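You operate a simulated robot arm through the tools that you are given. There is no shell and no other tool. Be economical: measure what you need, move in short steps, check, and stop when the job is done.

The job below is to be done with a simulated two-armed robot. You get a single attempt, and the scene is never put back.

## Task
Test the black insulation length in the cell at the level on its tag.
Fine: seat it on the saddle, shut the guard, set the level, hold the test key at least three seconds, then switch the level off; leave it charged under the shut guard.
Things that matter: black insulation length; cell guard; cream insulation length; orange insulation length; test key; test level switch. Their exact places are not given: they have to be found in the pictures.

The check looks at the end state, three seconds after you hand in, the way a careful person would. Anything else that was tipped, shoved, dropped, spilled or broken makes it a failure.

## Robot
Two 7-joint arms with two-finger parallel grippers on one trunk, on a base that drives. Base frame: it is fixed to the floor where the robot stands at the start and does not move with it; the origin is under the middle of the robot, x ahead of it, y to its left, z up; the surface under the hand at the start is at about z = 76. Lengths are in cm, angles in rad, forces in N, time in s.
The left shoulder is at the start at [5, 18.7, 111], the right one opposite. With the tool pointing down near the work surface each hand reaches from about 10 to 66 cm from the robot's upright axis, wherever it stands, measured 20 degrees to its own side. Places, roughly: cell guard [40, 30, 90]; test key [60, 110, 80]; test level switch [60, 120, 80]. Payload 3.43 kg a hand.
Tool frame (each hand has its own): the origin (TCP) lies between the finger pads and is the grasp point; the fingertips stand 3 cm ahead of it; z points along the fingers, y is the line along which they close. Largest opening 9.4 cm; finger width 2.8, thickness 1; the body of the gripper, 5 by 9.6 cm, starts 5.5 cm behind the TCP.
Orientation is told as [roll, pitch, yaw] about the base's x, y, z axes, in that order, counted from this pose: with the fingers straight down and closing along the base's y, the tool's x points along the base's -x, its y along +y and its z along -z.

## Interface
- The arms move only by the tool step_arm. It takes "left_plan", "right_plan" or both (then of equal length, played together; a hand with none holds still); each is text: rows parted by semicolons, each of 7 numbers parted by spaces: the opening, from 0 (shut) to 1 (fully open), then the shift along the tool's x, y, z in m, then the turn, a rotation vector about the tool's x, y, z in rad. In form: claw tx ty tz rx ry rz; .... A call has 1 to 10 rows; each row shifts and turns the commanded pose from where the row before left it, along the tool's axes as they then stand. A row lasts 0.2 s, in which the tool goes at most 5 cm and 0.15 rad; a call with a longer step from one row to the next is refused whole, and so is a gripper value outside its range. A pose out of reach is approached as far as the arm can. The call stops where the force on the tool passes 40 N (or 10 N more than at its start, if that is more) or the arm is blocked; 0.2 s more then pass. The fingers move at their own pace (about 15.3 cm/s each) and stop on an object; they squeeze with about 39 N. The grip force told is the motor's: it shows also when the fingers shut on nothing. Time passes only in rows, and 0.2 s behind the last, so rows that do not move let the fingers close. The reply holds the time, the measured pose of the TCP, the force on the tool along the base axes, the opening and the grip force, in the units named above and with some noise, with the torque about the TCP (base axes, N m) and any sound that the robot's microphone picked up.
- Cameras (640 x 400 px; columns grow to the right, rows downward): "scene" is now at [14.01, 2.46, 126.16]; the picture's right is [0.30, -0.95, 0.00], its down [-0.63, -0.20, -0.75] and it looks along [0.72, 0.23, -0.66] (base axes); focal length 214 px, centre (320, 200). "left" rides on the left gripper at [7.6, -1.4, -10.3] in its tool frame; the picture's right is [0.18, 0.98, 0.00], its down [-0.75, 0.14, -0.64] and it looks along [-0.63, 0.12, 0.77] (tool axes); focal length 243 px, centre (320, 200). "right" rides on the right gripper at [7.6, 1.4, -10.3] in its tool frame; the picture's right is [-0.18, 0.98, 0.00], its down [-0.75, -0.14, -0.64] and it looks along [-0.63, -0.12, 0.77] (tool axes); focal length 243 px, centre (320, 200).
- snapshot(camera): a new picture of that camera. It takes no simulated time.
- slide_trunk(by): slides the trunk up (or, below 0, down) by that many cm; the arms and the scene camera ride with it, the base frame stays. It gives what a move gives, with no picture.
- roll_base(legs): drives the robot by 1 to 6 legs, each [ahead, left, turn to the left] in cm, cm and rad, along the robot's own axes; the way and the turn of a leg run together, so that a leg with both is an arc; at most 150 cm and 3.142 rad a leg. The arms and the cameras ride along, it lands a little off, and it stops where it bumps. It gives what a move gives.
- turn_head(pan, tilt): turns the head with the scene camera to pan (to the left, within 1.396 rad either way) and tilt (down, from -0.506 to 1.204), counted from straight ahead of the robot. It gives what a move gives.
- pixel_to_xyz(camera, pixels): there is no depth. For up to 12 entries [column, row, z] of the newest picture of that camera ("zoom" is the newest enlarged one), the place [x, y] in the base frame at which the ray of that pixel passes the height z, good to about 0.2 cm. It takes no simulated time.
- close_up(camera, box): a new picture of the part [left, top, right, bottom] of that camera's present view, enlarged. It takes no simulated time.
- finish_job(): hands the job in; it is judged then, once.

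Go step by step. Measure first, check grasps and placings, and put right what went wrong. The budget is 80 turns and 70 pictures, counting those below and the enlarged ones. Unless the task says otherwise, let go and move clear before handing in, and close with one line.

The tools are called after "Emit:" as a command line: name --argument value ..., lists and objects as JSON in quotes. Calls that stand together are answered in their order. step_arm: Moves the arms, as the interface text tells. Its arguments: {"type":"object","properties":{"left_plan":{"type":"string"},"right_plan":{"type":"string"}},"required":[]} The other tools are called the same way: slide_trunk (by) slides the trunk up or down; roll_base (legs) drives the base; turn_head (pan, tilt) turns the head that bears the scene camera; snapshot (camera) takes a picture; pixel_to_xyz (camera, pixels) gives the place at which the rays of pixels pass given heights; close_up (camera, box) takes an enlarged picture of a part of a camera's view; finish_job () hands the job in.

At the start:

```text
clock: 0.0
left_ee_pos: [35.61, 44.0, 114.9]
left_tcp_rot: [-0.001, -0.001, 0.001]
left_force: [0.6, -0.2, 0.6]
left_wrist_torque: [-0.01, -0.02, 0.01]
left_opening: 9.4
left_gripper_force: 0.0
right_ee_pos: [39.83, -33.45, 106.65]
right_tcp_rot: [0.002, 0.003, 3.029]
right_force: [-0.4, -0.1, 0.6]
right_wrist_torque: [-0.04, 0.02, -0.03]
right_opening: 9.41
right_gripper_force: 0.1
trunk travel left (down, up): [-32.5, 10.7]
robot x, y, heading: [0.06, -0.03, 0.001]
head pan, tilt: [0.305, 0.723]
```

scene: 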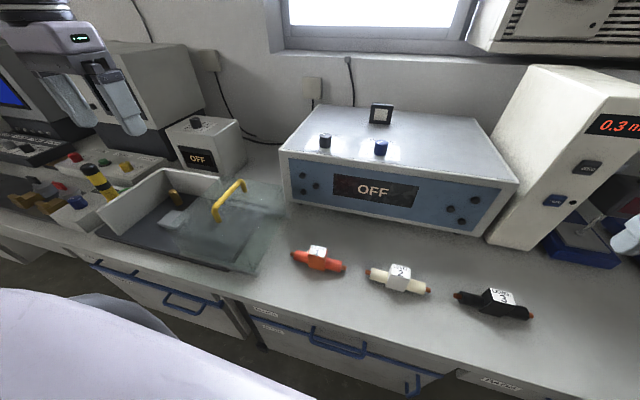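
right: 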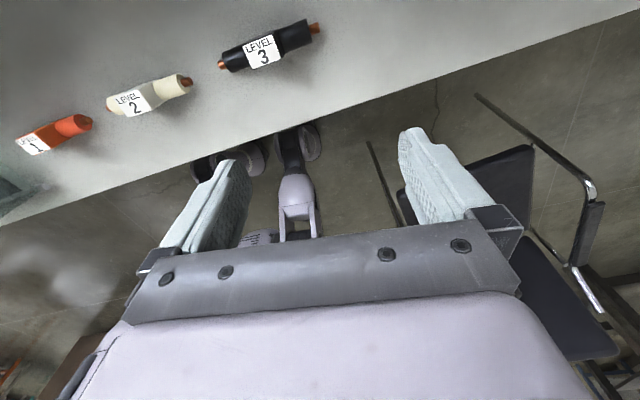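
left: 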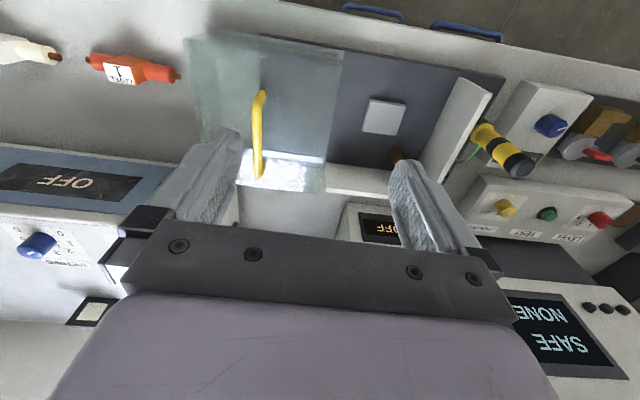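

The scene shows the black length, tagged LEVEL 3, at about (495,302), a cell with a glass guard and yellow handle at about (230,200), and several panels. I'll look closer before I move.

Emit:
close_up --camera "scene" --box '[0, 80, 300, 280]'

Emit:
close_up --camera "left" --box '[340, 60, 640, 380]'

Emit:
turn_head --pan 1.1 --tilt 0.6

Emit:
snapshot --camera "scene"

```text
2.00 times, centred on (150, 180) of scene
```

zoom: 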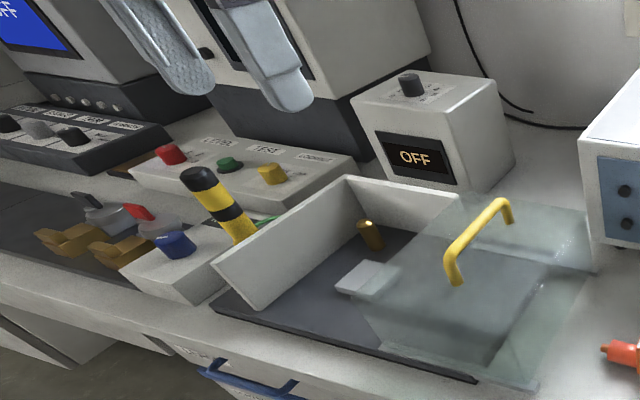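

```text
1.25 times, centred on (490, 220) of left
```

zoom: 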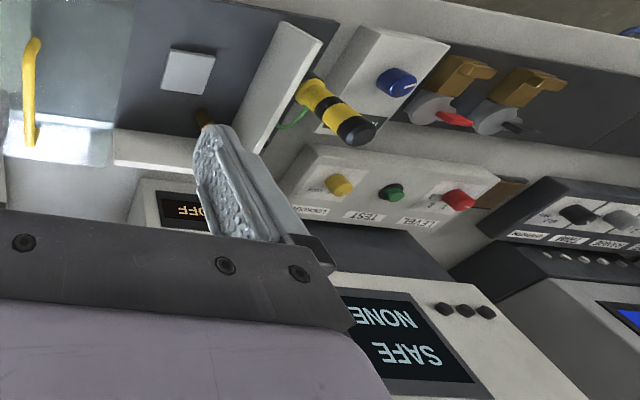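

```text
clock: 1.1
left_ee_pos: [35.49, 43.95, 114.86]
left_tcp_rot: [0.001, -0.002, 0.002]
left_force: [0.8, 0.4, 0.2]
left_wrist_torque: [-0.02, -0.01, 0.01]
left_opening: 9.38
left_gripper_force: 0.1
right_ee_pos: [39.8, -33.44, 106.69]
right_tcp_rot: [0.003, 0.003, 3.03]
right_force: [-0.1, -0.1, -0.3]
right_wrist_torque: [-0.01, -0.01, -0.03]
right_opening: 9.38
right_gripper_force: 0.1
trunk travel left (down, up): [-32.5, 10.7]
robot x, y, heading: [-0.01, 0.11, -0.004]
head pan, tilt: [1.1, 0.6]
```

```text
64 pictures are left
```

scene: 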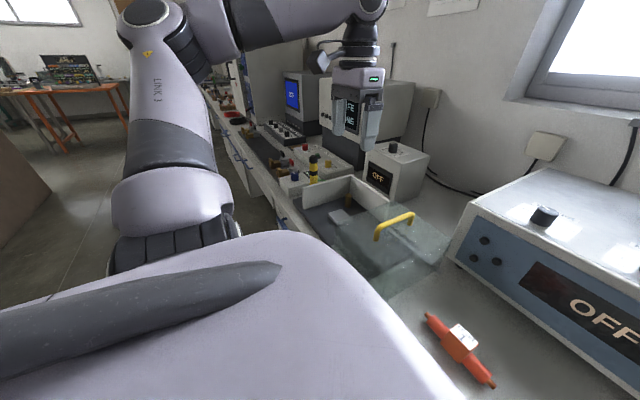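

The cell lies ahead-left, with a LEVEL/TEST/LOCKOUT? panel beyond it at about (300,160). I'll measure the main features from the left-hand picture.

Emit:
pixel_to_xyz --camera "zoom" --pixels '[[390, 192, 82], [455, 198, 82], [338, 185, 82], [190, 70, 78], [204, 118, 78], [398, 82, 82], [355, 128, 95], [310, 90, 80], [34, 40, 90], [28, 145, 90], [300, 60, 88], [220, 120, 88]]'

Emit:
turn_head --pan -0.2 --tilt 0.8

Emit:
snapshot --camera "scene"

Emit:
close_up --camera "left" --box '[440, 160, 640, 285]'

```text
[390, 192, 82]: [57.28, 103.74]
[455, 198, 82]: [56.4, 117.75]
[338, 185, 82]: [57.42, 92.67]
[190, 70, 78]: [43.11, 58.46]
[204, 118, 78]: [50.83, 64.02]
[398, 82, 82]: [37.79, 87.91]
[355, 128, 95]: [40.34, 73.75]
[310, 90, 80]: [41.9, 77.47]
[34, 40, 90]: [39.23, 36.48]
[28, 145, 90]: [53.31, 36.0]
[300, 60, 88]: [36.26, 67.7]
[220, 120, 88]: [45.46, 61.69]
```

```text
clock: 2.6
left_ee_pos: [35.61, 43.84, 114.8]
left_tcp_rot: [0.0, -0.001, 0.001]
left_force: [-0.5, -1.1, -1.1]
left_wrist_torque: [-0.02, 0.0, 0.0]
left_opening: 9.39
left_gripper_force: 0.0
right_ee_pos: [39.69, -33.48, 106.62]
right_tcp_rot: [0.003, 0.001, 3.029]
right_force: [-0.3, 0.3, -0.8]
right_wrist_torque: [0.01, 0.0, -0.02]
right_opening: 9.39
right_gripper_force: 0.0
trunk travel left (down, up): [-32.5, 10.7]
robot x, y, heading: [-0.3, -0.14, 0.001]
head pan, tilt: [-0.201, 0.799]
```

```text
63 pictures are left
```

scene: 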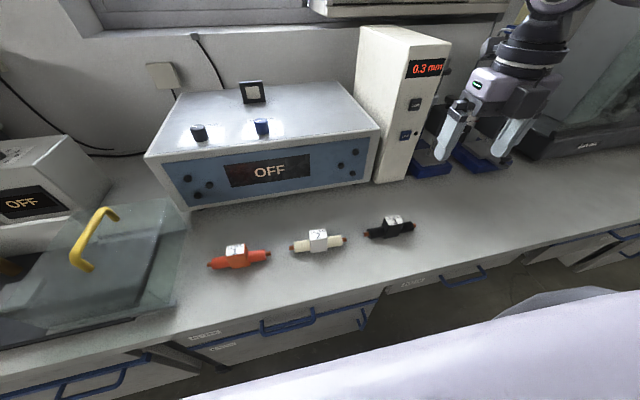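

```text
3.20 times, centred on (540, 222) of left
```

zoom: 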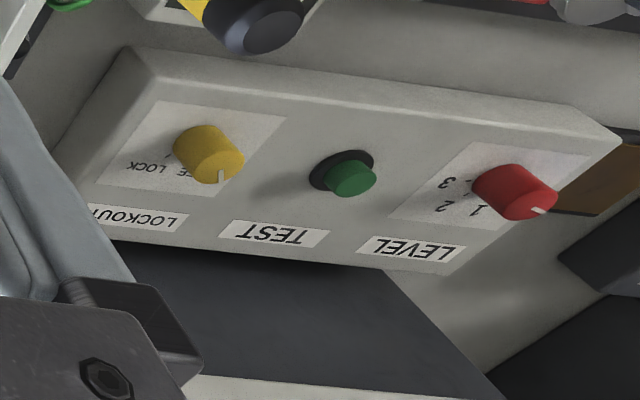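

The LEVEL knob is red with marks 1, 2 and 3, TEST is green and LOCKOUT is yellow. Next I'll measure the black length from the scene (390,228) and from the right-hand camera.

Emit:
pixel_to_xyz --camera "scene" --pixels '[[367, 235, 78], [413, 228, 78], [390, 230, 78], [319, 242, 78], [238, 257, 78]]'

Emit:
pixel_to_xyz --camera "right" --pixels '[[221, 65, 78], [314, 27, 78], [265, 46, 78], [150, 95, 78]]'

Emit:
close_up --camera "right" --box '[190, 0, 350, 100]'

Emit:
close_up --camera "left" --box '[180, 20, 500, 220]'

```text
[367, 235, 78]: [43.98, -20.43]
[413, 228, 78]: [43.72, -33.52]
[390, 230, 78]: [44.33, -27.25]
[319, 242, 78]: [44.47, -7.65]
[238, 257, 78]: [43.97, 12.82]
```

```text
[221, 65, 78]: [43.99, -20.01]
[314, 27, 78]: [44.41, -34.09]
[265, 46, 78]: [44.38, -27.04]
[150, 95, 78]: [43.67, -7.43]
```

```text
4.00 times, centred on (270, 50) of right
```

zoom: 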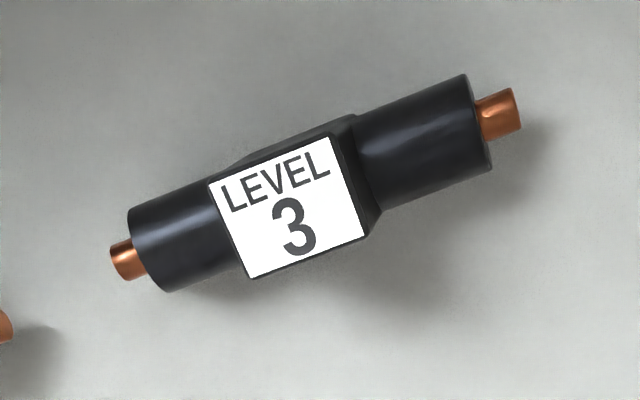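

```text
2.00 times, centred on (340, 120) of left
```

zoom: 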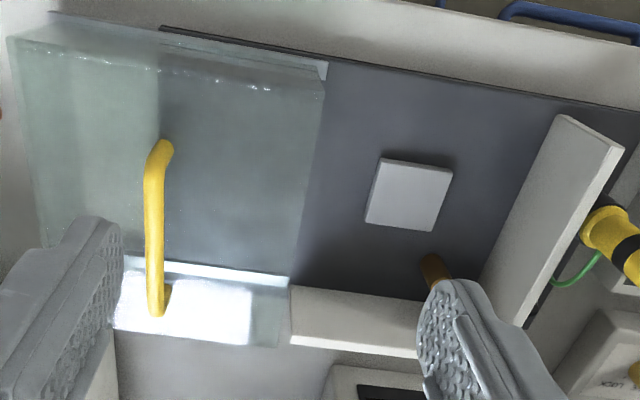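

The black length is at about (44.1, -27.1) and lies along y, so I'll turn the right hand by +1.459 about its z to close along x.

Emit:
step_arm --right_plan "1 0 0 0 0 0 0.146; 1 0 0 0 0 0 0.146; 1 0 0 0 0 0 0.146; 1 0 0 0 0 0 0.146; 1 0 0 0 0 0 0.146; 1 0 0 0 0 0 0.146; 1 0 0 0 0 0 0.146; 1 0 0 0 0 0 0.146; 1 0 0 0 0 0 0.146; 1 0 0 0 0 0 0.146"

Emit:
snapshot --camera "right"

```text
clock: 4.8
left_ee_pos: [35.64, 43.81, 114.85]
left_tcp_rot: [0.0, 0.0, 0.003]
left_force: [-0.7, 0.4, 0.4]
left_wrist_torque: [0.01, -0.02, 0.0]
left_opening: 9.41
left_gripper_force: 0.1
right_ee_pos: [39.67, -33.56, 106.58]
right_tcp_rot: [-0.003, 0.003, 1.566]
right_force: [1.2, 0.6, -0.5]
right_wrist_torque: [0.01, -0.02, 0.0]
right_opening: 9.43
right_gripper_force: 0.1
trunk travel left (down, up): [-32.5, 10.7]
robot x, y, heading: [-0.22, -0.13, 0.0]
head pan, tilt: [-0.201, 0.799]
```

```text
59 pictures are left
```

right: 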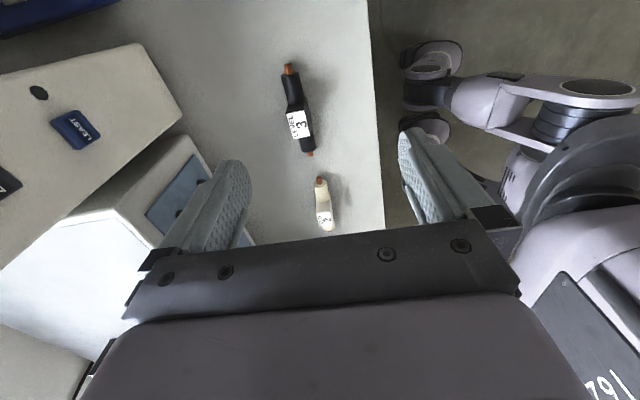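

The hand is at yaw 1.566. I'll move over the length and go down to z≈86.

Emit:
step_arm --right_plan "1 -0.032 -0.0225 0 0 0 0; 1 -0.032 -0.0225 0 0 0 0; 1 0 0 0.04 0 0 0; 1 0 0 0.04 0 0 0; 1 0 0 0.04 0 0 0; 1 0 0 0.04 0 0 0; 1 0 0 0.04 0 0 0; 1 0 0 0 0 0 0"

Emit:
snapshot --camera "right"

```text
clock: 6.6
left_ee_pos: [35.51, 43.77, 114.72]
left_tcp_rot: [0.0, -0.002, 0.002]
left_force: [0.3, -0.8, 0.2]
left_wrist_torque: [-0.01, 0.03, 0.03]
left_opening: 9.41
left_gripper_force: 0.0
right_ee_pos: [44.36, -27.2, 86.54]
right_tcp_rot: [-0.001, 0.003, 1.57]
right_force: [-0.6, 0.0, 0.8]
right_wrist_torque: [-0.01, -0.02, -0.02]
right_opening: 9.42
right_gripper_force: 0.0
trunk travel left (down, up): [-32.5, 10.7]
robot x, y, heading: [0.02, -0.08, -0.001]
head pan, tilt: [-0.201, 0.799]
```

```text
58 pictures are left
```

right: 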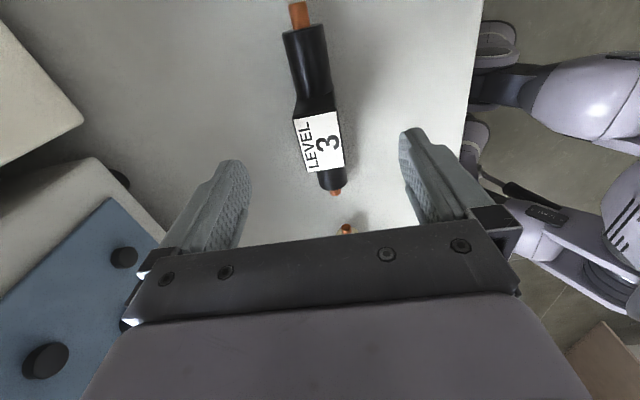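

The black length lies between the fingers, with its tag at (320,142). I'll measure it before the last descent.

Emit:
pixel_to_xyz --camera "right" --pixels '[[299, 3, 77.8], [337, 192, 77.8], [320, 142, 79.5], [292, 120, 79.5], [341, 167, 79.5], [304, 170, 79.5], [335, 112, 79.5]]'

```text
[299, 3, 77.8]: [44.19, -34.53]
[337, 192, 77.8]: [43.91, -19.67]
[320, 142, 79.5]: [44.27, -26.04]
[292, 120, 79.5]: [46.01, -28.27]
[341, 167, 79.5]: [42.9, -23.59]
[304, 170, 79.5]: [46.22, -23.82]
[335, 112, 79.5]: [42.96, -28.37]
```

The ends at y -34.5 and -19.7 put the centre at about (44.2, -27.1), directly under the hand. I'll go down to z≈80.3 and close.

Emit:
step_arm --right_plan "1 0 0.001 0.031 0 0 0; 1 0 0.001 0.031 0 0 0; 1 0 0 0 0 0 0; 0 0 0 0 0 0 0; 0 0 0 0 0 0 0; 0 0 0 0 0 0 0; 0 0 0 0 0 0 0"

Emit:
snapshot --camera "right"

```text
clock: 8.2
left_ee_pos: [35.5, 43.85, 114.83]
left_tcp_rot: [0.0, 0.0, 0.001]
left_force: [1.1, -1.2, 0.0]
left_wrist_torque: [0.02, -0.01, -0.04]
left_opening: 9.41
left_gripper_force: 0.0
right_ee_pos: [44.24, -27.25, 80.6]
right_tcp_rot: [-0.002, 0.003, 1.568]
right_force: [0.2, 0.0, -0.3]
right_wrist_torque: [0.02, -0.02, -0.04]
right_opening: 3.4
right_gripper_force: 38.9
trunk travel left (down, up): [-32.5, 10.7]
robot x, y, heading: [0.14, 0.01, 0.0]
head pan, tilt: [-0.201, 0.799]
```

```text
57 pictures are left
```

right: 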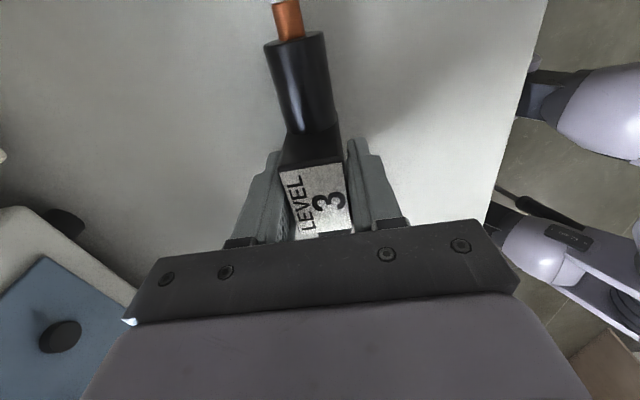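

The grip holds at 3.4 cm and 39 N. I'll lift to about z 106 and drive left towards the cell.

Emit:
step_arm --right_plan "0 0 0 -0.04 0 0 0; 0 0 0 -0.045 0 0 0; 0 0 0 -0.045 0 0 0; 0 0 0 -0.045 0 0 0; 0 0 0 -0.045 0 0 0; 0 0 0 -0.04 0 0 0"

Emit:
roll_base --legs '[[0, 70, 0]]'

Emit:
turn_head --pan 0.1 --tilt 0.9

Emit:
snapshot --camera "scene"

Emit:
snapshot --camera "right"

Emit:
snapshot --camera "left"

```text
clock: 9.6
left_ee_pos: [35.52, 43.79, 114.71]
left_tcp_rot: [0.0, -0.001, 0.003]
left_force: [-0.2, -0.3, 0.3]
left_wrist_torque: [0.03, 0.01, 0.02]
left_opening: 9.39
left_gripper_force: 0.1
right_ee_pos: [44.34, -27.3, 106.39]
right_tcp_rot: [0.0, 0.004, 1.569]
right_force: [-0.4, -0.1, -1.7]
right_wrist_torque: [-0.01, -0.03, 0.0]
right_opening: 3.39
right_gripper_force: 39.1
trunk travel left (down, up): [-32.5, 10.7]
robot x, y, heading: [-0.06, 0.25, 0.002]
head pan, tilt: [-0.201, 0.799]
```

```text
clock: 14.4
left_ee_pos: [35.25, 97.88, 114.83]
left_tcp_rot: [0.001, -0.001, 0.004]
left_force: [-0.5, -0.7, 0.7]
left_wrist_torque: [-0.02, 0.04, 0.0]
left_opening: 9.39
left_gripper_force: 0.1
right_ee_pos: [43.93, 26.67, 106.24]
right_tcp_rot: [0.001, 0.002, 1.567]
right_force: [0.1, 0.5, -0.7]
right_wrist_torque: [0.03, -0.03, 0.02]
right_opening: 3.39
right_gripper_force: 38.9
trunk travel left (down, up): [-32.5, 10.7]
robot x, y, heading: [-0.36, 54.19, 0.002]
head pan, tilt: [-0.201, 0.799]
stopped in leg 1: the robot was blocked; the commanded pose is now the measured one
```

```text
clock: 15.2
left_ee_pos: [35.13, 97.85, 114.77]
left_tcp_rot: [0.0, -0.002, 0.0]
left_force: [-0.6, -0.4, 0.3]
left_wrist_torque: [-0.02, -0.01, 0.0]
left_opening: 9.41
left_gripper_force: 0.0
right_ee_pos: [43.85, 26.6, 106.33]
right_tcp_rot: [-0.001, 0.003, 1.568]
right_force: [-0.6, -0.1, -0.5]
right_wrist_torque: [0.0, 0.02, 0.0]
right_opening: 3.37
right_gripper_force: 39.5
trunk travel left (down, up): [-32.5, 10.7]
robot x, y, heading: [-0.11, 53.84, 0.0]
head pan, tilt: [0.099, 0.901]
```

```text
56 pictures are left
```

scene: 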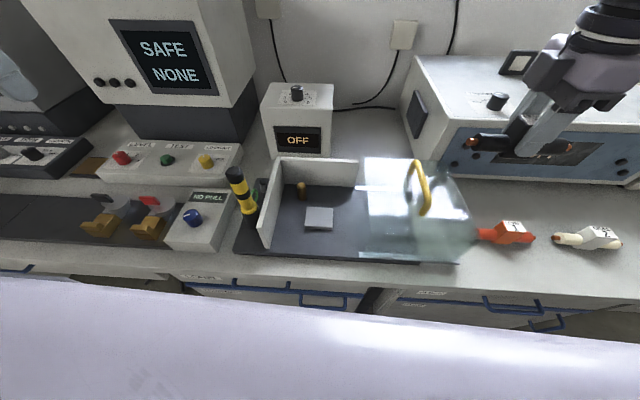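

```text
55 pictures are left
```

right: 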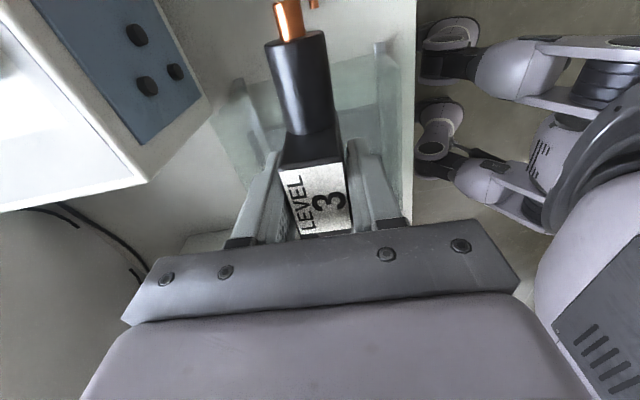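

```text
54 pictures are left
```

left: 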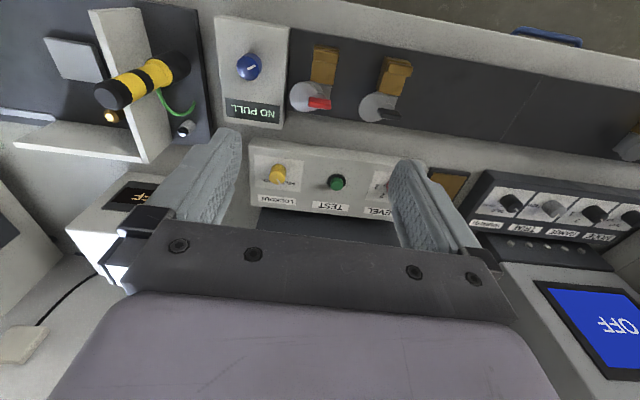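

The base was blocked at y≈54, with no force on either hand. I'll look left and down to find what stopped it.

Emit:
turn_head --pan 1.396 --tilt 0.8

Emit:
snapshot --camera "scene"

Emit:
turn_head --pan -1.0 --tilt 0.7

Emit:
snapshot --camera "scene"

```text
clock: 16.7
left_ee_pos: [35.15, 97.88, 114.88]
left_tcp_rot: [0.0, -0.002, 0.003]
left_force: [-0.1, -0.2, 0.2]
left_wrist_torque: [-0.03, 0.02, 0.01]
left_opening: 9.42
left_gripper_force: 0.0
right_ee_pos: [43.77, 26.64, 106.24]
right_tcp_rot: [0.0, 0.005, 1.568]
right_force: [0.3, 0.4, -0.3]
right_wrist_torque: [0.01, 0.01, 0.02]
right_opening: 3.38
right_gripper_force: 39.0
trunk travel left (down, up): [-32.5, 10.7]
robot x, y, heading: [-0.19, 54.0, -0.001]
head pan, tilt: [1.396, 0.799]
```

```text
53 pictures are left
```

scene: 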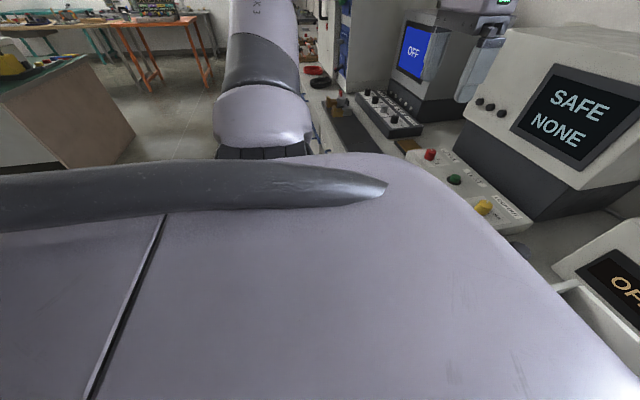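

```text
clock: 18.9
left_ee_pos: [35.2, 97.69, 114.79]
left_tcp_rot: [0.001, -0.002, 0.002]
left_force: [1.2, -0.4, 0.0]
left_wrist_torque: [-0.01, -0.01, 0.02]
left_opening: 9.41
left_gripper_force: 0.1
right_ee_pos: [43.9, 26.72, 106.29]
right_tcp_rot: [0.0, 0.003, 1.568]
right_force: [-0.1, 0.0, -0.6]
right_wrist_torque: [0.03, -0.02, -0.03]
right_opening: 3.39
right_gripper_force: 38.6
trunk travel left (down, up): [-32.5, 10.7]
robot x, y, heading: [-0.14, 53.7, 0.003]
head pan, tilt: [-1.0, 0.7]
```

```text
52 pictures are left
```

scene: 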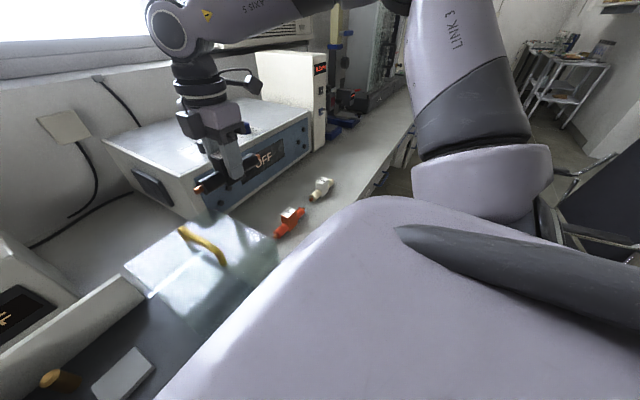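

Nothing obvious is touching, so I'll keep working from here and look closely at the cell and saddle.

Emit:
turn_head --pan 0.1 --tilt 0.9

Emit:
close_up --camera "scene" --box '[220, 140, 480, 280]'

Emit:
close_up --camera "left" --box '[0, 0, 300, 160]'

Emit:
pixel_to_xyz --camera "left" --pixels '[[72, 60, 78], [44, 39, 78], [88, 38, 78], [63, 79, 78], [103, 80, 78], [336, 182, 82], [278, 175, 82], [380, 186, 82]]'

```text
clock: 20.2
left_ee_pos: [35.31, 97.73, 114.84]
left_tcp_rot: [0.0, -0.001, 0.002]
left_force: [-0.2, -0.2, 0.6]
left_wrist_torque: [-0.01, 0.0, -0.06]
left_opening: 9.4
left_gripper_force: 0.0
right_ee_pos: [43.89, 26.59, 106.32]
right_tcp_rot: [-0.001, 0.005, 1.568]
right_force: [0.5, -0.3, -1.2]
right_wrist_torque: [0.0, -0.01, 0.0]
right_opening: 3.36
right_gripper_force: 38.9
trunk travel left (down, up): [-32.5, 10.7]
robot x, y, heading: [0.03, 53.87, -0.0]
head pan, tilt: [0.099, 0.901]
```

```text
2.46 times, centred on (350, 210) of scene
```

zoom: 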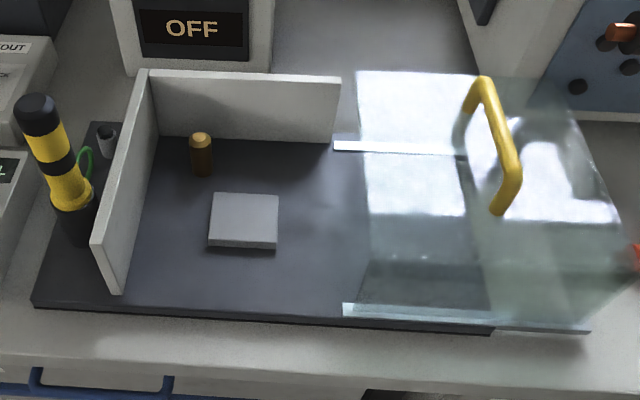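

```text
2.13 times, centred on (150, 80) of left
```

zoom: 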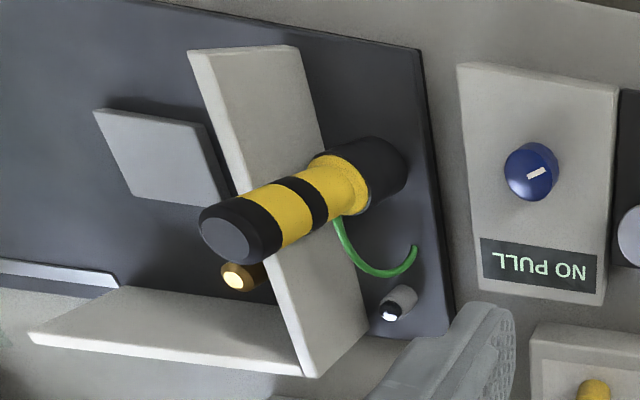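

```text
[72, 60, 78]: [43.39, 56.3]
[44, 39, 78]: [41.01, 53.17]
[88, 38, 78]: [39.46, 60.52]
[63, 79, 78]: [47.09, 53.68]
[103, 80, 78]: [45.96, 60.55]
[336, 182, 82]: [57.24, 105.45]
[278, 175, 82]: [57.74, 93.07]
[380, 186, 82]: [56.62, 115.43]
```

The saddle is a flat pad and the guard is a glass tunnel that slides along y on rails. I'll triangulate heights and clearances.

Emit:
snapshot --camera "scene"

Emit:
pixel_to_xyz --camera "scene" --pixels '[[306.6, 206.8, 78], [333.4, 207.6, 78], [333, 226.3, 78], [304.6, 225.5, 78], [359.4, 252.7, 77.5], [356.2, 186.8, 77.5], [365, 158, 90], [271.6, 246.6, 77.3], [284.2, 185.6, 77.3], [302, 184, 82], [429, 200, 91], [421, 212, 90]]'

Emit:
pixel_to_xyz --camera "scene" --pixels '[[306.6, 206.8, 80], [333.4, 207.6, 80], [333, 226.3, 80], [304.6, 225.5, 80], [280, 158, 86], [280, 158, 90], [358, 160, 86], [365, 158, 86], [167, 160, 82], [205, 161, 82], [121, 157, 82]]'

```text
49 pictures are left
```

scene: 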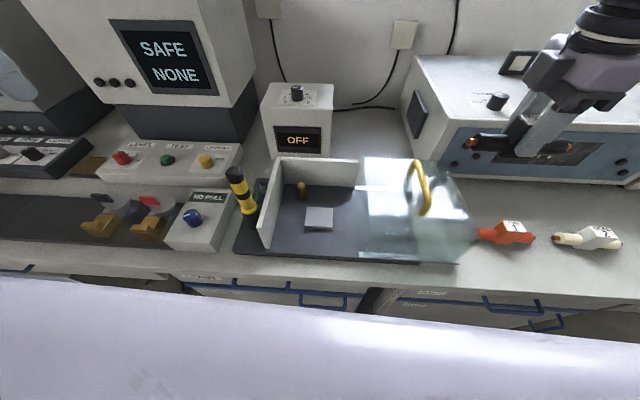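

```text
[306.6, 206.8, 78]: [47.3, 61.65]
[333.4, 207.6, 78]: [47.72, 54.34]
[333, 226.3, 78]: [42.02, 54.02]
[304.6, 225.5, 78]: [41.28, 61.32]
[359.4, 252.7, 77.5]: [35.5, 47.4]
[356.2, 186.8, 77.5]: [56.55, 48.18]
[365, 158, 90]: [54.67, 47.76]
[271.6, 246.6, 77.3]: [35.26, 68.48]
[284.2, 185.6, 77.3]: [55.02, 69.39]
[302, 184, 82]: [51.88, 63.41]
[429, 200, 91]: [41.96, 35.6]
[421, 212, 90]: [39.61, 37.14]
```

```text
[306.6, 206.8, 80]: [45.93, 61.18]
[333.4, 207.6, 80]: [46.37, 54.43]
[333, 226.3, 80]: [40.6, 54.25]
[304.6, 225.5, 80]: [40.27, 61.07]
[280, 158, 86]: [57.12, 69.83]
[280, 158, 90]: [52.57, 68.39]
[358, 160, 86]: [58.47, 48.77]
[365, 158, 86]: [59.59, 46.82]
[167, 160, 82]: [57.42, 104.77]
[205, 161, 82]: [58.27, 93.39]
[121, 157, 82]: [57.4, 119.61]
```

The saddle is at about (43.7, 57.7) with its top near z 78.8, which leaves room inside the cell. I'll carry the length there at height.

Emit:
step_arm --right_plan "0 -0.039 0 0 0 0 0; 0 -0.039 0 0 0 0 0; 0 -0.039 0 0 0 0 0; 0 -0.039 0 0 0 0 0; 0 -0.039 0 0 0 0 0; 0 -0.039 0 0 0 0 0; 0 -0.039 0 0 0 0 0; 0 -0.038 0 0 0 0 0; 0 0 0 0 0 0 0"

Emit:
snapshot --camera "right"

Emit:
snapshot --camera "scene"

```text
clock: 22.2
left_ee_pos: [35.19, 97.84, 114.79]
left_tcp_rot: [0.002, -0.001, 0.002]
left_force: [0.9, 0.1, -0.2]
left_wrist_torque: [-0.01, 0.02, 0.01]
left_opening: 9.42
left_gripper_force: 0.0
right_ee_pos: [42.69, 38.98, 105.99]
right_tcp_rot: [-0.002, 0.0, 1.567]
right_force: [0.5, 0.0, -1.4]
right_wrist_torque: [0.02, 0.01, 0.01]
right_opening: 3.37
right_gripper_force: 38.7
right hand out of reach, approached as far as the arm can: row 4, 5, 6, 7, 8
trunk travel left (down, up): [-32.5, 10.7]
robot x, y, heading: [-0.28, 53.97, -0.004]
head pan, tilt: [0.099, 0.901]
```

```text
48 pictures are left
```

right: 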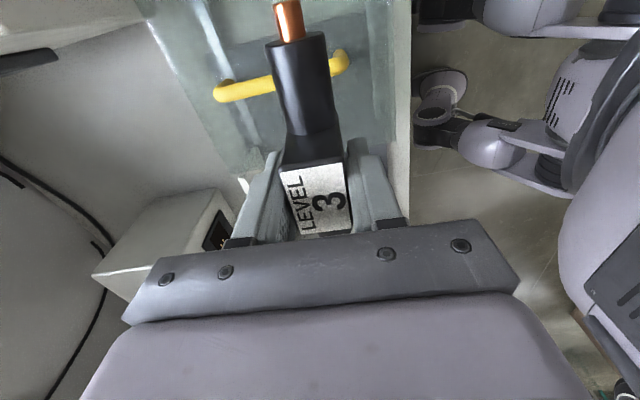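

```text
47 pictures are left
```

scene: 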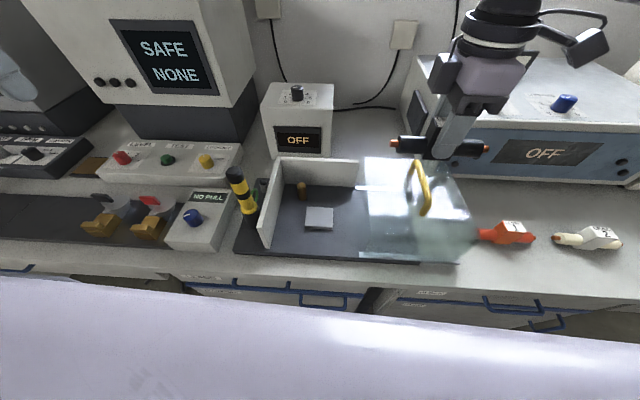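

The right arm can't cross further than y≈39 from here, and the base must go further left. I'll back off a bit and then drive left, in case the bench front was the block.

Emit:
roll_base --legs '[[-10, 0, 0], [0, 22, 0]]'

```text
clock: 25.5
left_ee_pos: [25.11, 119.81, 114.86]
left_tcp_rot: [0.0, -0.001, -0.001]
left_force: [0.2, 0.1, 0.0]
left_wrist_torque: [-0.01, -0.01, 0.01]
left_opening: 9.38
left_gripper_force: 0.1
right_ee_pos: [32.57, 61.05, 105.96]
right_tcp_rot: [-0.002, 0.002, 1.567]
right_force: [0.3, 0.0, -2.4]
right_wrist_torque: [0.0, -0.02, 0.0]
right_opening: 3.39
right_gripper_force: 38.5
trunk travel left (down, up): [-32.5, 10.7]
robot x, y, heading: [-10.58, 76.06, -0.002]
head pan, tilt: [0.099, 0.901]
```

The base is now at y≈76. I'll take one small step with the right hand to check where its commanded pose is.

Emit:
step_arm --right_plan "0 0 -0.02 0 0 0 0; 0 0 -0.02 0 0 0 0"

Emit:
snapshot --camera "scene"

```text
clock: 26.1
left_ee_pos: [25.14, 119.92, 114.82]
left_tcp_rot: [0.001, -0.002, -0.001]
left_force: [-0.2, -0.7, 0.1]
left_wrist_torque: [-0.02, 0.0, 0.02]
left_opening: 9.4
left_gripper_force: 0.1
right_ee_pos: [35.29, 59.14, 105.79]
right_tcp_rot: [0.0, 0.001, 1.566]
right_force: [-0.5, 0.9, -2.0]
right_wrist_torque: [0.0, -0.01, 0.03]
right_opening: 3.39
right_gripper_force: 39.1
right hand out of reach, approached as far as the arm can: row 1, 2
trunk travel left (down, up): [-32.5, 10.7]
robot x, y, heading: [-10.62, 75.71, -0.0]
head pan, tilt: [0.099, 0.901]
```

```text
46 pictures are left
```

scene: 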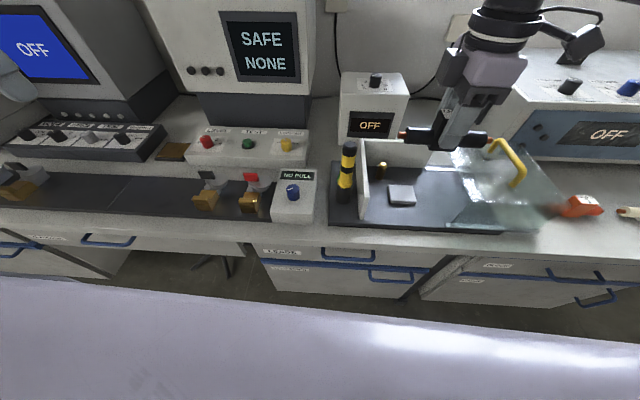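

As suspected, the commanded pose sits about 20 cm further along +y. I'll bring it back to about (43.7, 57.7).

Emit:
step_arm --right_plan "0 0.044 0 0 0 0 0; 0 0.044 0 0 0 0 0; 0 0.044 0 0 0 0 0; 0 0.044 0 0 0 0 0; 0 0.044 0 0 0 0 0; 0 0 0 0 0 0 0"

```text
clock: 27.5
left_ee_pos: [25.09, 119.9, 114.74]
left_tcp_rot: [0.0, -0.001, -0.001]
left_force: [-0.3, 0.4, 0.1]
left_wrist_torque: [0.01, 0.02, -0.01]
left_opening: 9.4
left_gripper_force: 0.0
right_ee_pos: [35.23, 37.42, 105.79]
right_tcp_rot: [-0.001, 0.002, 1.567]
right_force: [0.0, -0.2, -1.5]
right_wrist_torque: [0.0, 0.02, 0.01]
right_opening: 3.38
right_gripper_force: 38.8
trunk travel left (down, up): [-32.5, 10.7]
robot x, y, heading: [-10.76, 75.68, -0.001]
head pan, tilt: [0.099, 0.901]
```

The command follows the clamped pose, so the hand is really at y 37. I'll drive another 10 cm left to make the saddle comfortably reachable.

Emit:
roll_base --legs '[[0, 12, 0]]'

Emit:
step_arm --right_plan "0 -0.03 -0.025 0 0 0 0; 0 -0.03 -0.025 0 0 0 0; 0 -0.02 -0.025 0 0 0 0; 0 0 0 0 0 0 0"

```text
clock: 29.2
left_ee_pos: [25.05, 131.88, 114.77]
left_tcp_rot: [0.0, -0.001, 0.0]
left_force: [0.4, -0.2, 0.5]
left_wrist_torque: [-0.02, 0.01, -0.01]
left_opening: 9.38
left_gripper_force: 0.0
right_ee_pos: [35.28, 49.52, 105.61]
right_tcp_rot: [-0.002, 0.002, 1.566]
right_force: [0.4, -0.3, -1.4]
right_wrist_torque: [0.03, 0.02, -0.01]
right_opening: 3.39
right_gripper_force: 39.1
trunk travel left (down, up): [-32.5, 10.7]
robot x, y, heading: [-10.35, 87.94, -0.002]
head pan, tilt: [0.099, 0.901]
```

```text
clock: 30.2
left_ee_pos: [25.08, 131.86, 114.75]
left_tcp_rot: [0.001, -0.003, -0.001]
left_force: [-0.2, -0.4, 0.7]
left_wrist_torque: [0.01, -0.02, 0.03]
left_opening: 9.39
left_gripper_force: 0.1
right_ee_pos: [42.66, 57.4, 105.68]
right_tcp_rot: [-0.003, 0.002, 1.564]
right_force: [1.0, 0.3, -1.6]
right_wrist_torque: [0.02, -0.02, 0.01]
right_opening: 3.37
right_gripper_force: 39.5
trunk travel left (down, up): [-32.5, 10.7]
robot x, y, heading: [-10.68, 88.02, -0.001]
head pan, tilt: [0.099, 0.901]
```

The hand is at (42.7, 57.4). I'll shift 1 cm forward, go down to z≈91, and check with the cameras.

Emit:
step_arm --right_plan "0 -0.003 -0.01 0.03 0 0 0; 0 0 0 0.04 0 0 0; 0 0 0 0.04 0 0 0; 0 0 0 0.035 0 0 0; 0 0 0 0 0 0 0"

Emit:
turn_head --pan -0.45 --tilt 0.8

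Emit:
close_up --camera "scene" --box '[180, 100, 460, 275]'

Emit:
snapshot --camera "right"

```text
clock: 31.4
left_ee_pos: [25.21, 131.74, 114.83]
left_tcp_rot: [-0.002, -0.002, -0.001]
left_force: [0.0, 0.3, 1.0]
left_wrist_torque: [-0.02, -0.03, 0.02]
left_opening: 9.41
left_gripper_force: 0.0
right_ee_pos: [43.61, 57.66, 91.16]
right_tcp_rot: [-0.001, 0.001, 1.566]
right_force: [0.1, -0.5, -1.4]
right_wrist_torque: [0.02, 0.01, 0.0]
right_opening: 3.36
right_gripper_force: 38.9
trunk travel left (down, up): [-32.5, 10.7]
robot x, y, heading: [-10.68, 88.08, -0.005]
head pan, tilt: [0.099, 0.901]
```

```text
clock: 32.4
left_ee_pos: [25.15, 131.82, 114.79]
left_tcp_rot: [0.0, -0.001, 0.001]
left_force: [0.7, -0.6, 0.5]
left_wrist_torque: [-0.02, 0.05, 0.0]
left_opening: 9.4
left_gripper_force: 0.1
right_ee_pos: [43.94, 57.8, 91.18]
right_tcp_rot: [-0.001, 0.001, 1.566]
right_force: [0.9, 0.2, -2.0]
right_wrist_torque: [0.03, -0.01, -0.01]
right_opening: 3.37
right_gripper_force: 39.2
trunk travel left (down, up): [-32.5, 10.7]
robot x, y, heading: [-10.75, 87.89, 0.0]
head pan, tilt: [-0.45, 0.799]
```

```text
2.29 times, centred on (320, 188) of scene
```

zoom: 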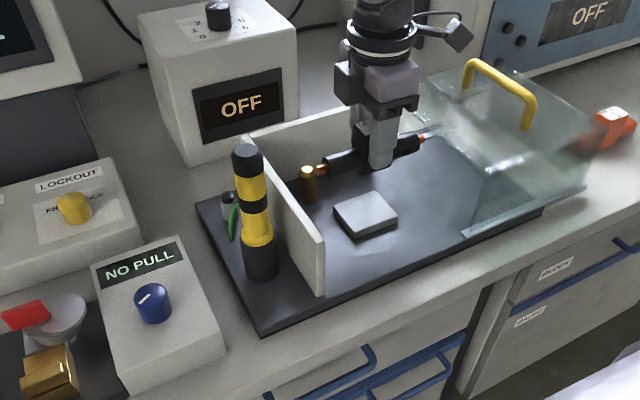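

```text
44 pictures are left
```

right: 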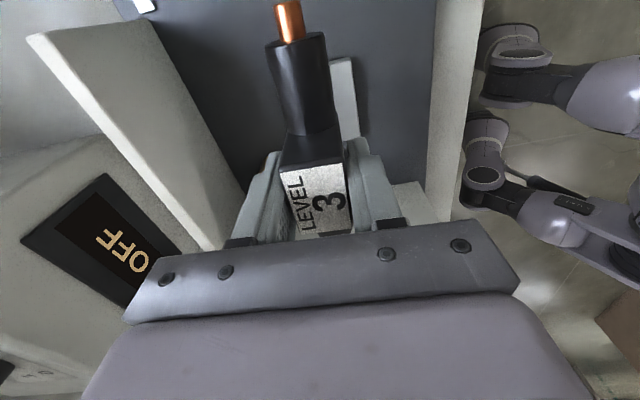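

In the zoom the saddle top's corners are (334,212), (378,190), (398,213) and (352,237). I'll measure it from both cameras.

Emit:
pixel_to_xyz --camera "zoom" --pixels '[[334, 212, 78.5], [378, 190, 78.5], [398, 213, 78.5], [352, 237, 78.5], [308, 200, 77.3], [318, 240, 89], [326, 292, 77.3]]'

Emit:
pixel_to_xyz --camera "right" --pixels '[[352, 57, 78.5], [362, 140, 78.5]]'

Emit:
close_up --camera "right" --box '[240, 0, 440, 160]'

```text
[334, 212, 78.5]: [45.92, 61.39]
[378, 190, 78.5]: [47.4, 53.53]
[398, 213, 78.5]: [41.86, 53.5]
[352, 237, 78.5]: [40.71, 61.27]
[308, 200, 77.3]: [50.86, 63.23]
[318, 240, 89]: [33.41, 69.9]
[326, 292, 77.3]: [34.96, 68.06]
```

```text
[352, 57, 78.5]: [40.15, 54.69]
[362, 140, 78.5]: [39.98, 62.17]
```

```text
2.50 times, centred on (340, 80) of right
```

zoom: 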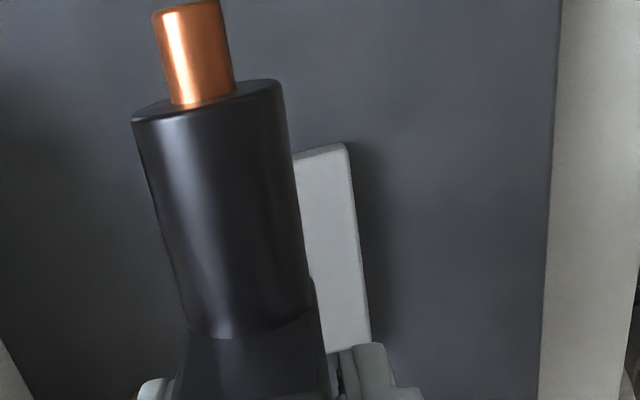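

The saddle centre is about (43.8, 57.5), and the hand is right over it. I'll go down to about z 84.

Emit:
step_arm --right_plan "0 0.001 0 0.025 0 0 0; 0 0 0 0.025 0 0 0; 0 0 0 0.02 0 0 0; 0 0 0 0 0 0 0"

Emit:
close_up --camera "scene" --box '[260, 120, 420, 220]'

```text
clock: 33.4
left_ee_pos: [25.24, 131.97, 114.85]
left_tcp_rot: [-0.001, -0.003, 0.001]
left_force: [-0.2, 0.1, -0.4]
left_wrist_torque: [-0.03, 0.01, 0.01]
left_opening: 9.41
left_gripper_force: 0.0
right_ee_pos: [41.45, 56.66, 85.56]
right_tcp_rot: [-0.002, 0.002, 1.565]
right_force: [0.3, 0.0, -1.5]
right_wrist_torque: [0.0, 0.03, 0.01]
right_opening: 3.37
right_gripper_force: 39.1
right hand out of reach, approached as far as the arm can: row 1, 2, 3
trunk travel left (down, up): [-32.5, 10.7]
robot x, y, heading: [-10.31, 88.23, -0.005]
head pan, tilt: [-0.45, 0.799]
```

```text
4.00 times, centred on (340, 170) of scene
```

zoom: 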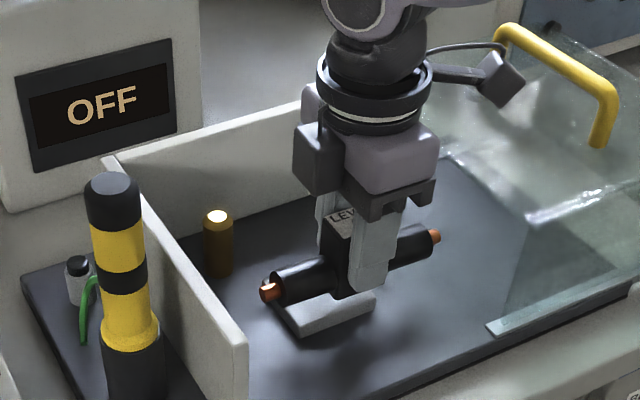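

The arm is at its reach limit at (41.5, 56.7). I'll raise the length and drive 6 cm forward.

Emit:
step_arm --right_plan "0 0 0 -0.035 0 0 0; 0 0 0.005 -0.035 0 0 0; 0 0 0 0 0 0 0"

Emit:
roll_base --legs '[[6, 0, 0]]'

```text
clock: 34.2
left_ee_pos: [25.2, 131.87, 114.87]
left_tcp_rot: [0.0, 0.0, -0.001]
left_force: [0.1, 0.3, -0.3]
left_wrist_torque: [0.0, 0.04, 0.0]
left_opening: 9.41
left_gripper_force: 0.0
right_ee_pos: [40.88, 56.67, 92.59]
right_tcp_rot: [-0.003, 0.001, 1.566]
right_force: [0.6, 0.0, -1.2]
right_wrist_torque: [0.0, -0.01, -0.01]
right_opening: 3.39
right_gripper_force: 38.8
trunk travel left (down, up): [-32.5, 10.7]
robot x, y, heading: [-10.71, 88.25, -0.001]
head pan, tilt: [-0.45, 0.799]
```

```text
clock: 35.2
left_ee_pos: [31.23, 131.83, 114.82]
left_tcp_rot: [0.0, 0.0, -0.002]
left_force: [0.0, -0.4, 0.0]
left_wrist_torque: [0.01, 0.03, -0.01]
left_opening: 9.41
left_gripper_force: 0.1
right_ee_pos: [47.14, 56.63, 92.61]
right_tcp_rot: [0.0, 0.001, 1.567]
right_force: [0.1, 0.4, -0.2]
right_wrist_torque: [0.01, 0.0, 0.0]
right_opening: 3.37
right_gripper_force: 39.1
trunk travel left (down, up): [-32.5, 10.7]
robot x, y, heading: [-4.25, 88.53, -0.004]
head pan, tilt: [-0.45, 0.799]
```

Driving forward worked, and the hand is at (47.1, 56.6). I'll shift to (43.8, 57.5) and go down to about z 84.5.

Emit:
step_arm --right_plan "0 -0.009 0.033 0 0 0 0; 0 0 0 0.027 0 0 0; 0 0 0 0.027 0 0 0; 0 0 0 0.027 0 0 0; 0 0 0 0 0 0 0"

Emit:
close_up --camera "scene" --box '[240, 140, 400, 240]'

```text
clock: 36.4
left_ee_pos: [31.21, 131.82, 114.86]
left_tcp_rot: [0.0, -0.001, 0.0]
left_force: [-0.1, 0.1, -0.3]
left_wrist_torque: [-0.01, 0.0, 0.01]
left_opening: 9.41
left_gripper_force: 0.1
right_ee_pos: [43.72, 57.52, 84.57]
right_tcp_rot: [-0.002, 0.001, 1.566]
right_force: [0.1, 0.2, -1.0]
right_wrist_torque: [0.0, -0.03, -0.01]
right_opening: 3.35
right_gripper_force: 38.9
trunk travel left (down, up): [-32.5, 10.7]
robot x, y, heading: [-4.8, 87.83, -0.0]
head pan, tilt: [-0.45, 0.799]
```

```text
4.00 times, centred on (320, 190) of scene
```

zoom: 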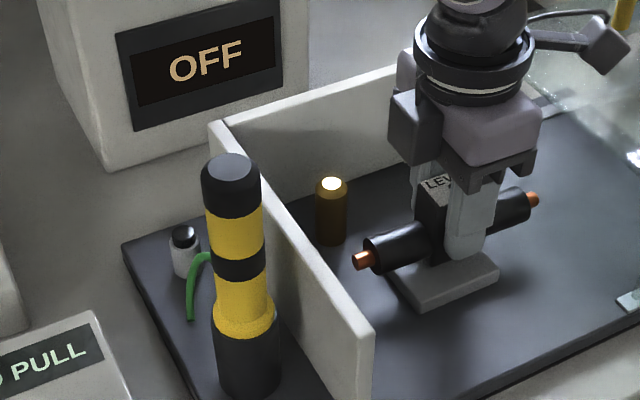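

The length sits over the saddle about 1–1.5 cm up. I'll lower it in small rows until the force rises.

Emit:
step_arm --right_plan "0 0 0 0.004 0 0 0; 0 0 0 0.004 0 0 0; 0 0 0 0.003 0 0 0; 0 0 0 0 0 0 0"

Emit:
close_up --camera "scene" --box '[240, 140, 400, 240]'

```text
clock: 37.4
left_ee_pos: [30.92, 131.88, 115.0]
left_tcp_rot: [0.001, -0.003, -0.001]
left_force: [0.1, -0.1, -0.6]
left_wrist_torque: [0.0, -0.03, -0.03]
left_opening: 9.38
left_gripper_force: 0.0
right_ee_pos: [43.8, 57.53, 83.9]
right_tcp_rot: [-0.011, 0.003, 1.565]
right_force: [-3.5, -8.0, 29.2]
right_wrist_torque: [0.16, 0.18, 0.04]
right_opening: 3.4
right_gripper_force: 38.8
trunk travel left (down, up): [-32.5, 10.7]
robot x, y, heading: [-4.38, 87.74, 0.0]
head pan, tilt: [-0.45, 0.799]
```

```text
4.00 times, centred on (320, 190) of scene
```

zoom: 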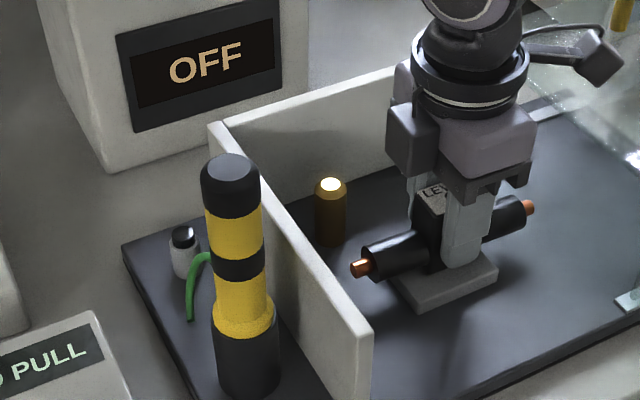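

It is seated, with 29 N at z 83.9. I'll relieve the push, let go and lift straight up.

Emit:
step_arm --right_plan "0 0 0 -0.005 0 0 0; 0.6 0 0 0 0 0 0; 0.6 0 0 0 0 0 0; 0.6 0 0 0 0 0 0; 0.6 0 0 -0.03 0 0 0; 0.6 0 0 -0.04 0 0 0; 0.6 0 0 -0.045 0 0 0; 0.6 0 0 -0.045 0 0 0; 0.6 0 0 -0.045 0 0 0; 0.6 0 0 0 0 0 0"

Emit:
close_up --camera "scene" --box '[200, 100, 440, 250]'

Emit:
snapshot --camera "right"

```text
clock: 39.6
left_ee_pos: [31.16, 131.84, 114.89]
left_tcp_rot: [0.0, -0.001, -0.004]
left_force: [0.1, -0.3, 0.0]
left_wrist_torque: [0.0, -0.01, -0.04]
left_opening: 9.41
left_gripper_force: 0.1
right_ee_pos: [43.74, 57.47, 104.41]
right_tcp_rot: [-0.001, 0.001, 1.566]
right_force: [0.1, 0.2, -1.0]
right_wrist_torque: [-0.02, 0.04, 0.02]
right_opening: 5.66
right_gripper_force: 0.1
trunk travel left (down, up): [-32.5, 10.7]
robot x, y, heading: [-4.57, 88.32, 0.001]
head pan, tilt: [-0.45, 0.799]
```

```text
2.67 times, centred on (320, 175) of scene
```

zoom: 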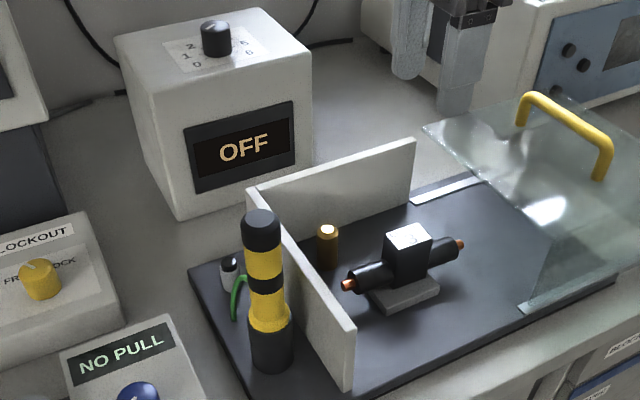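

```text
38 pictures are left
```

right: 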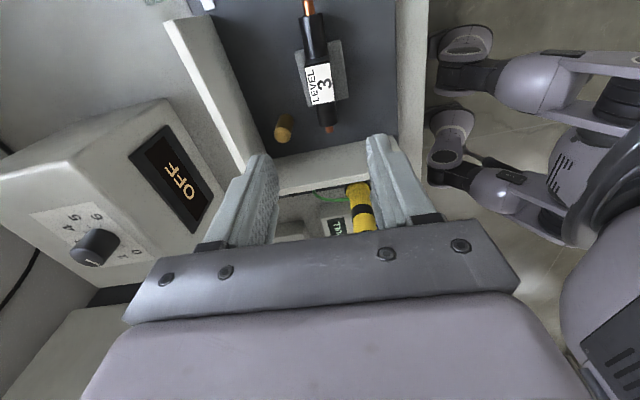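

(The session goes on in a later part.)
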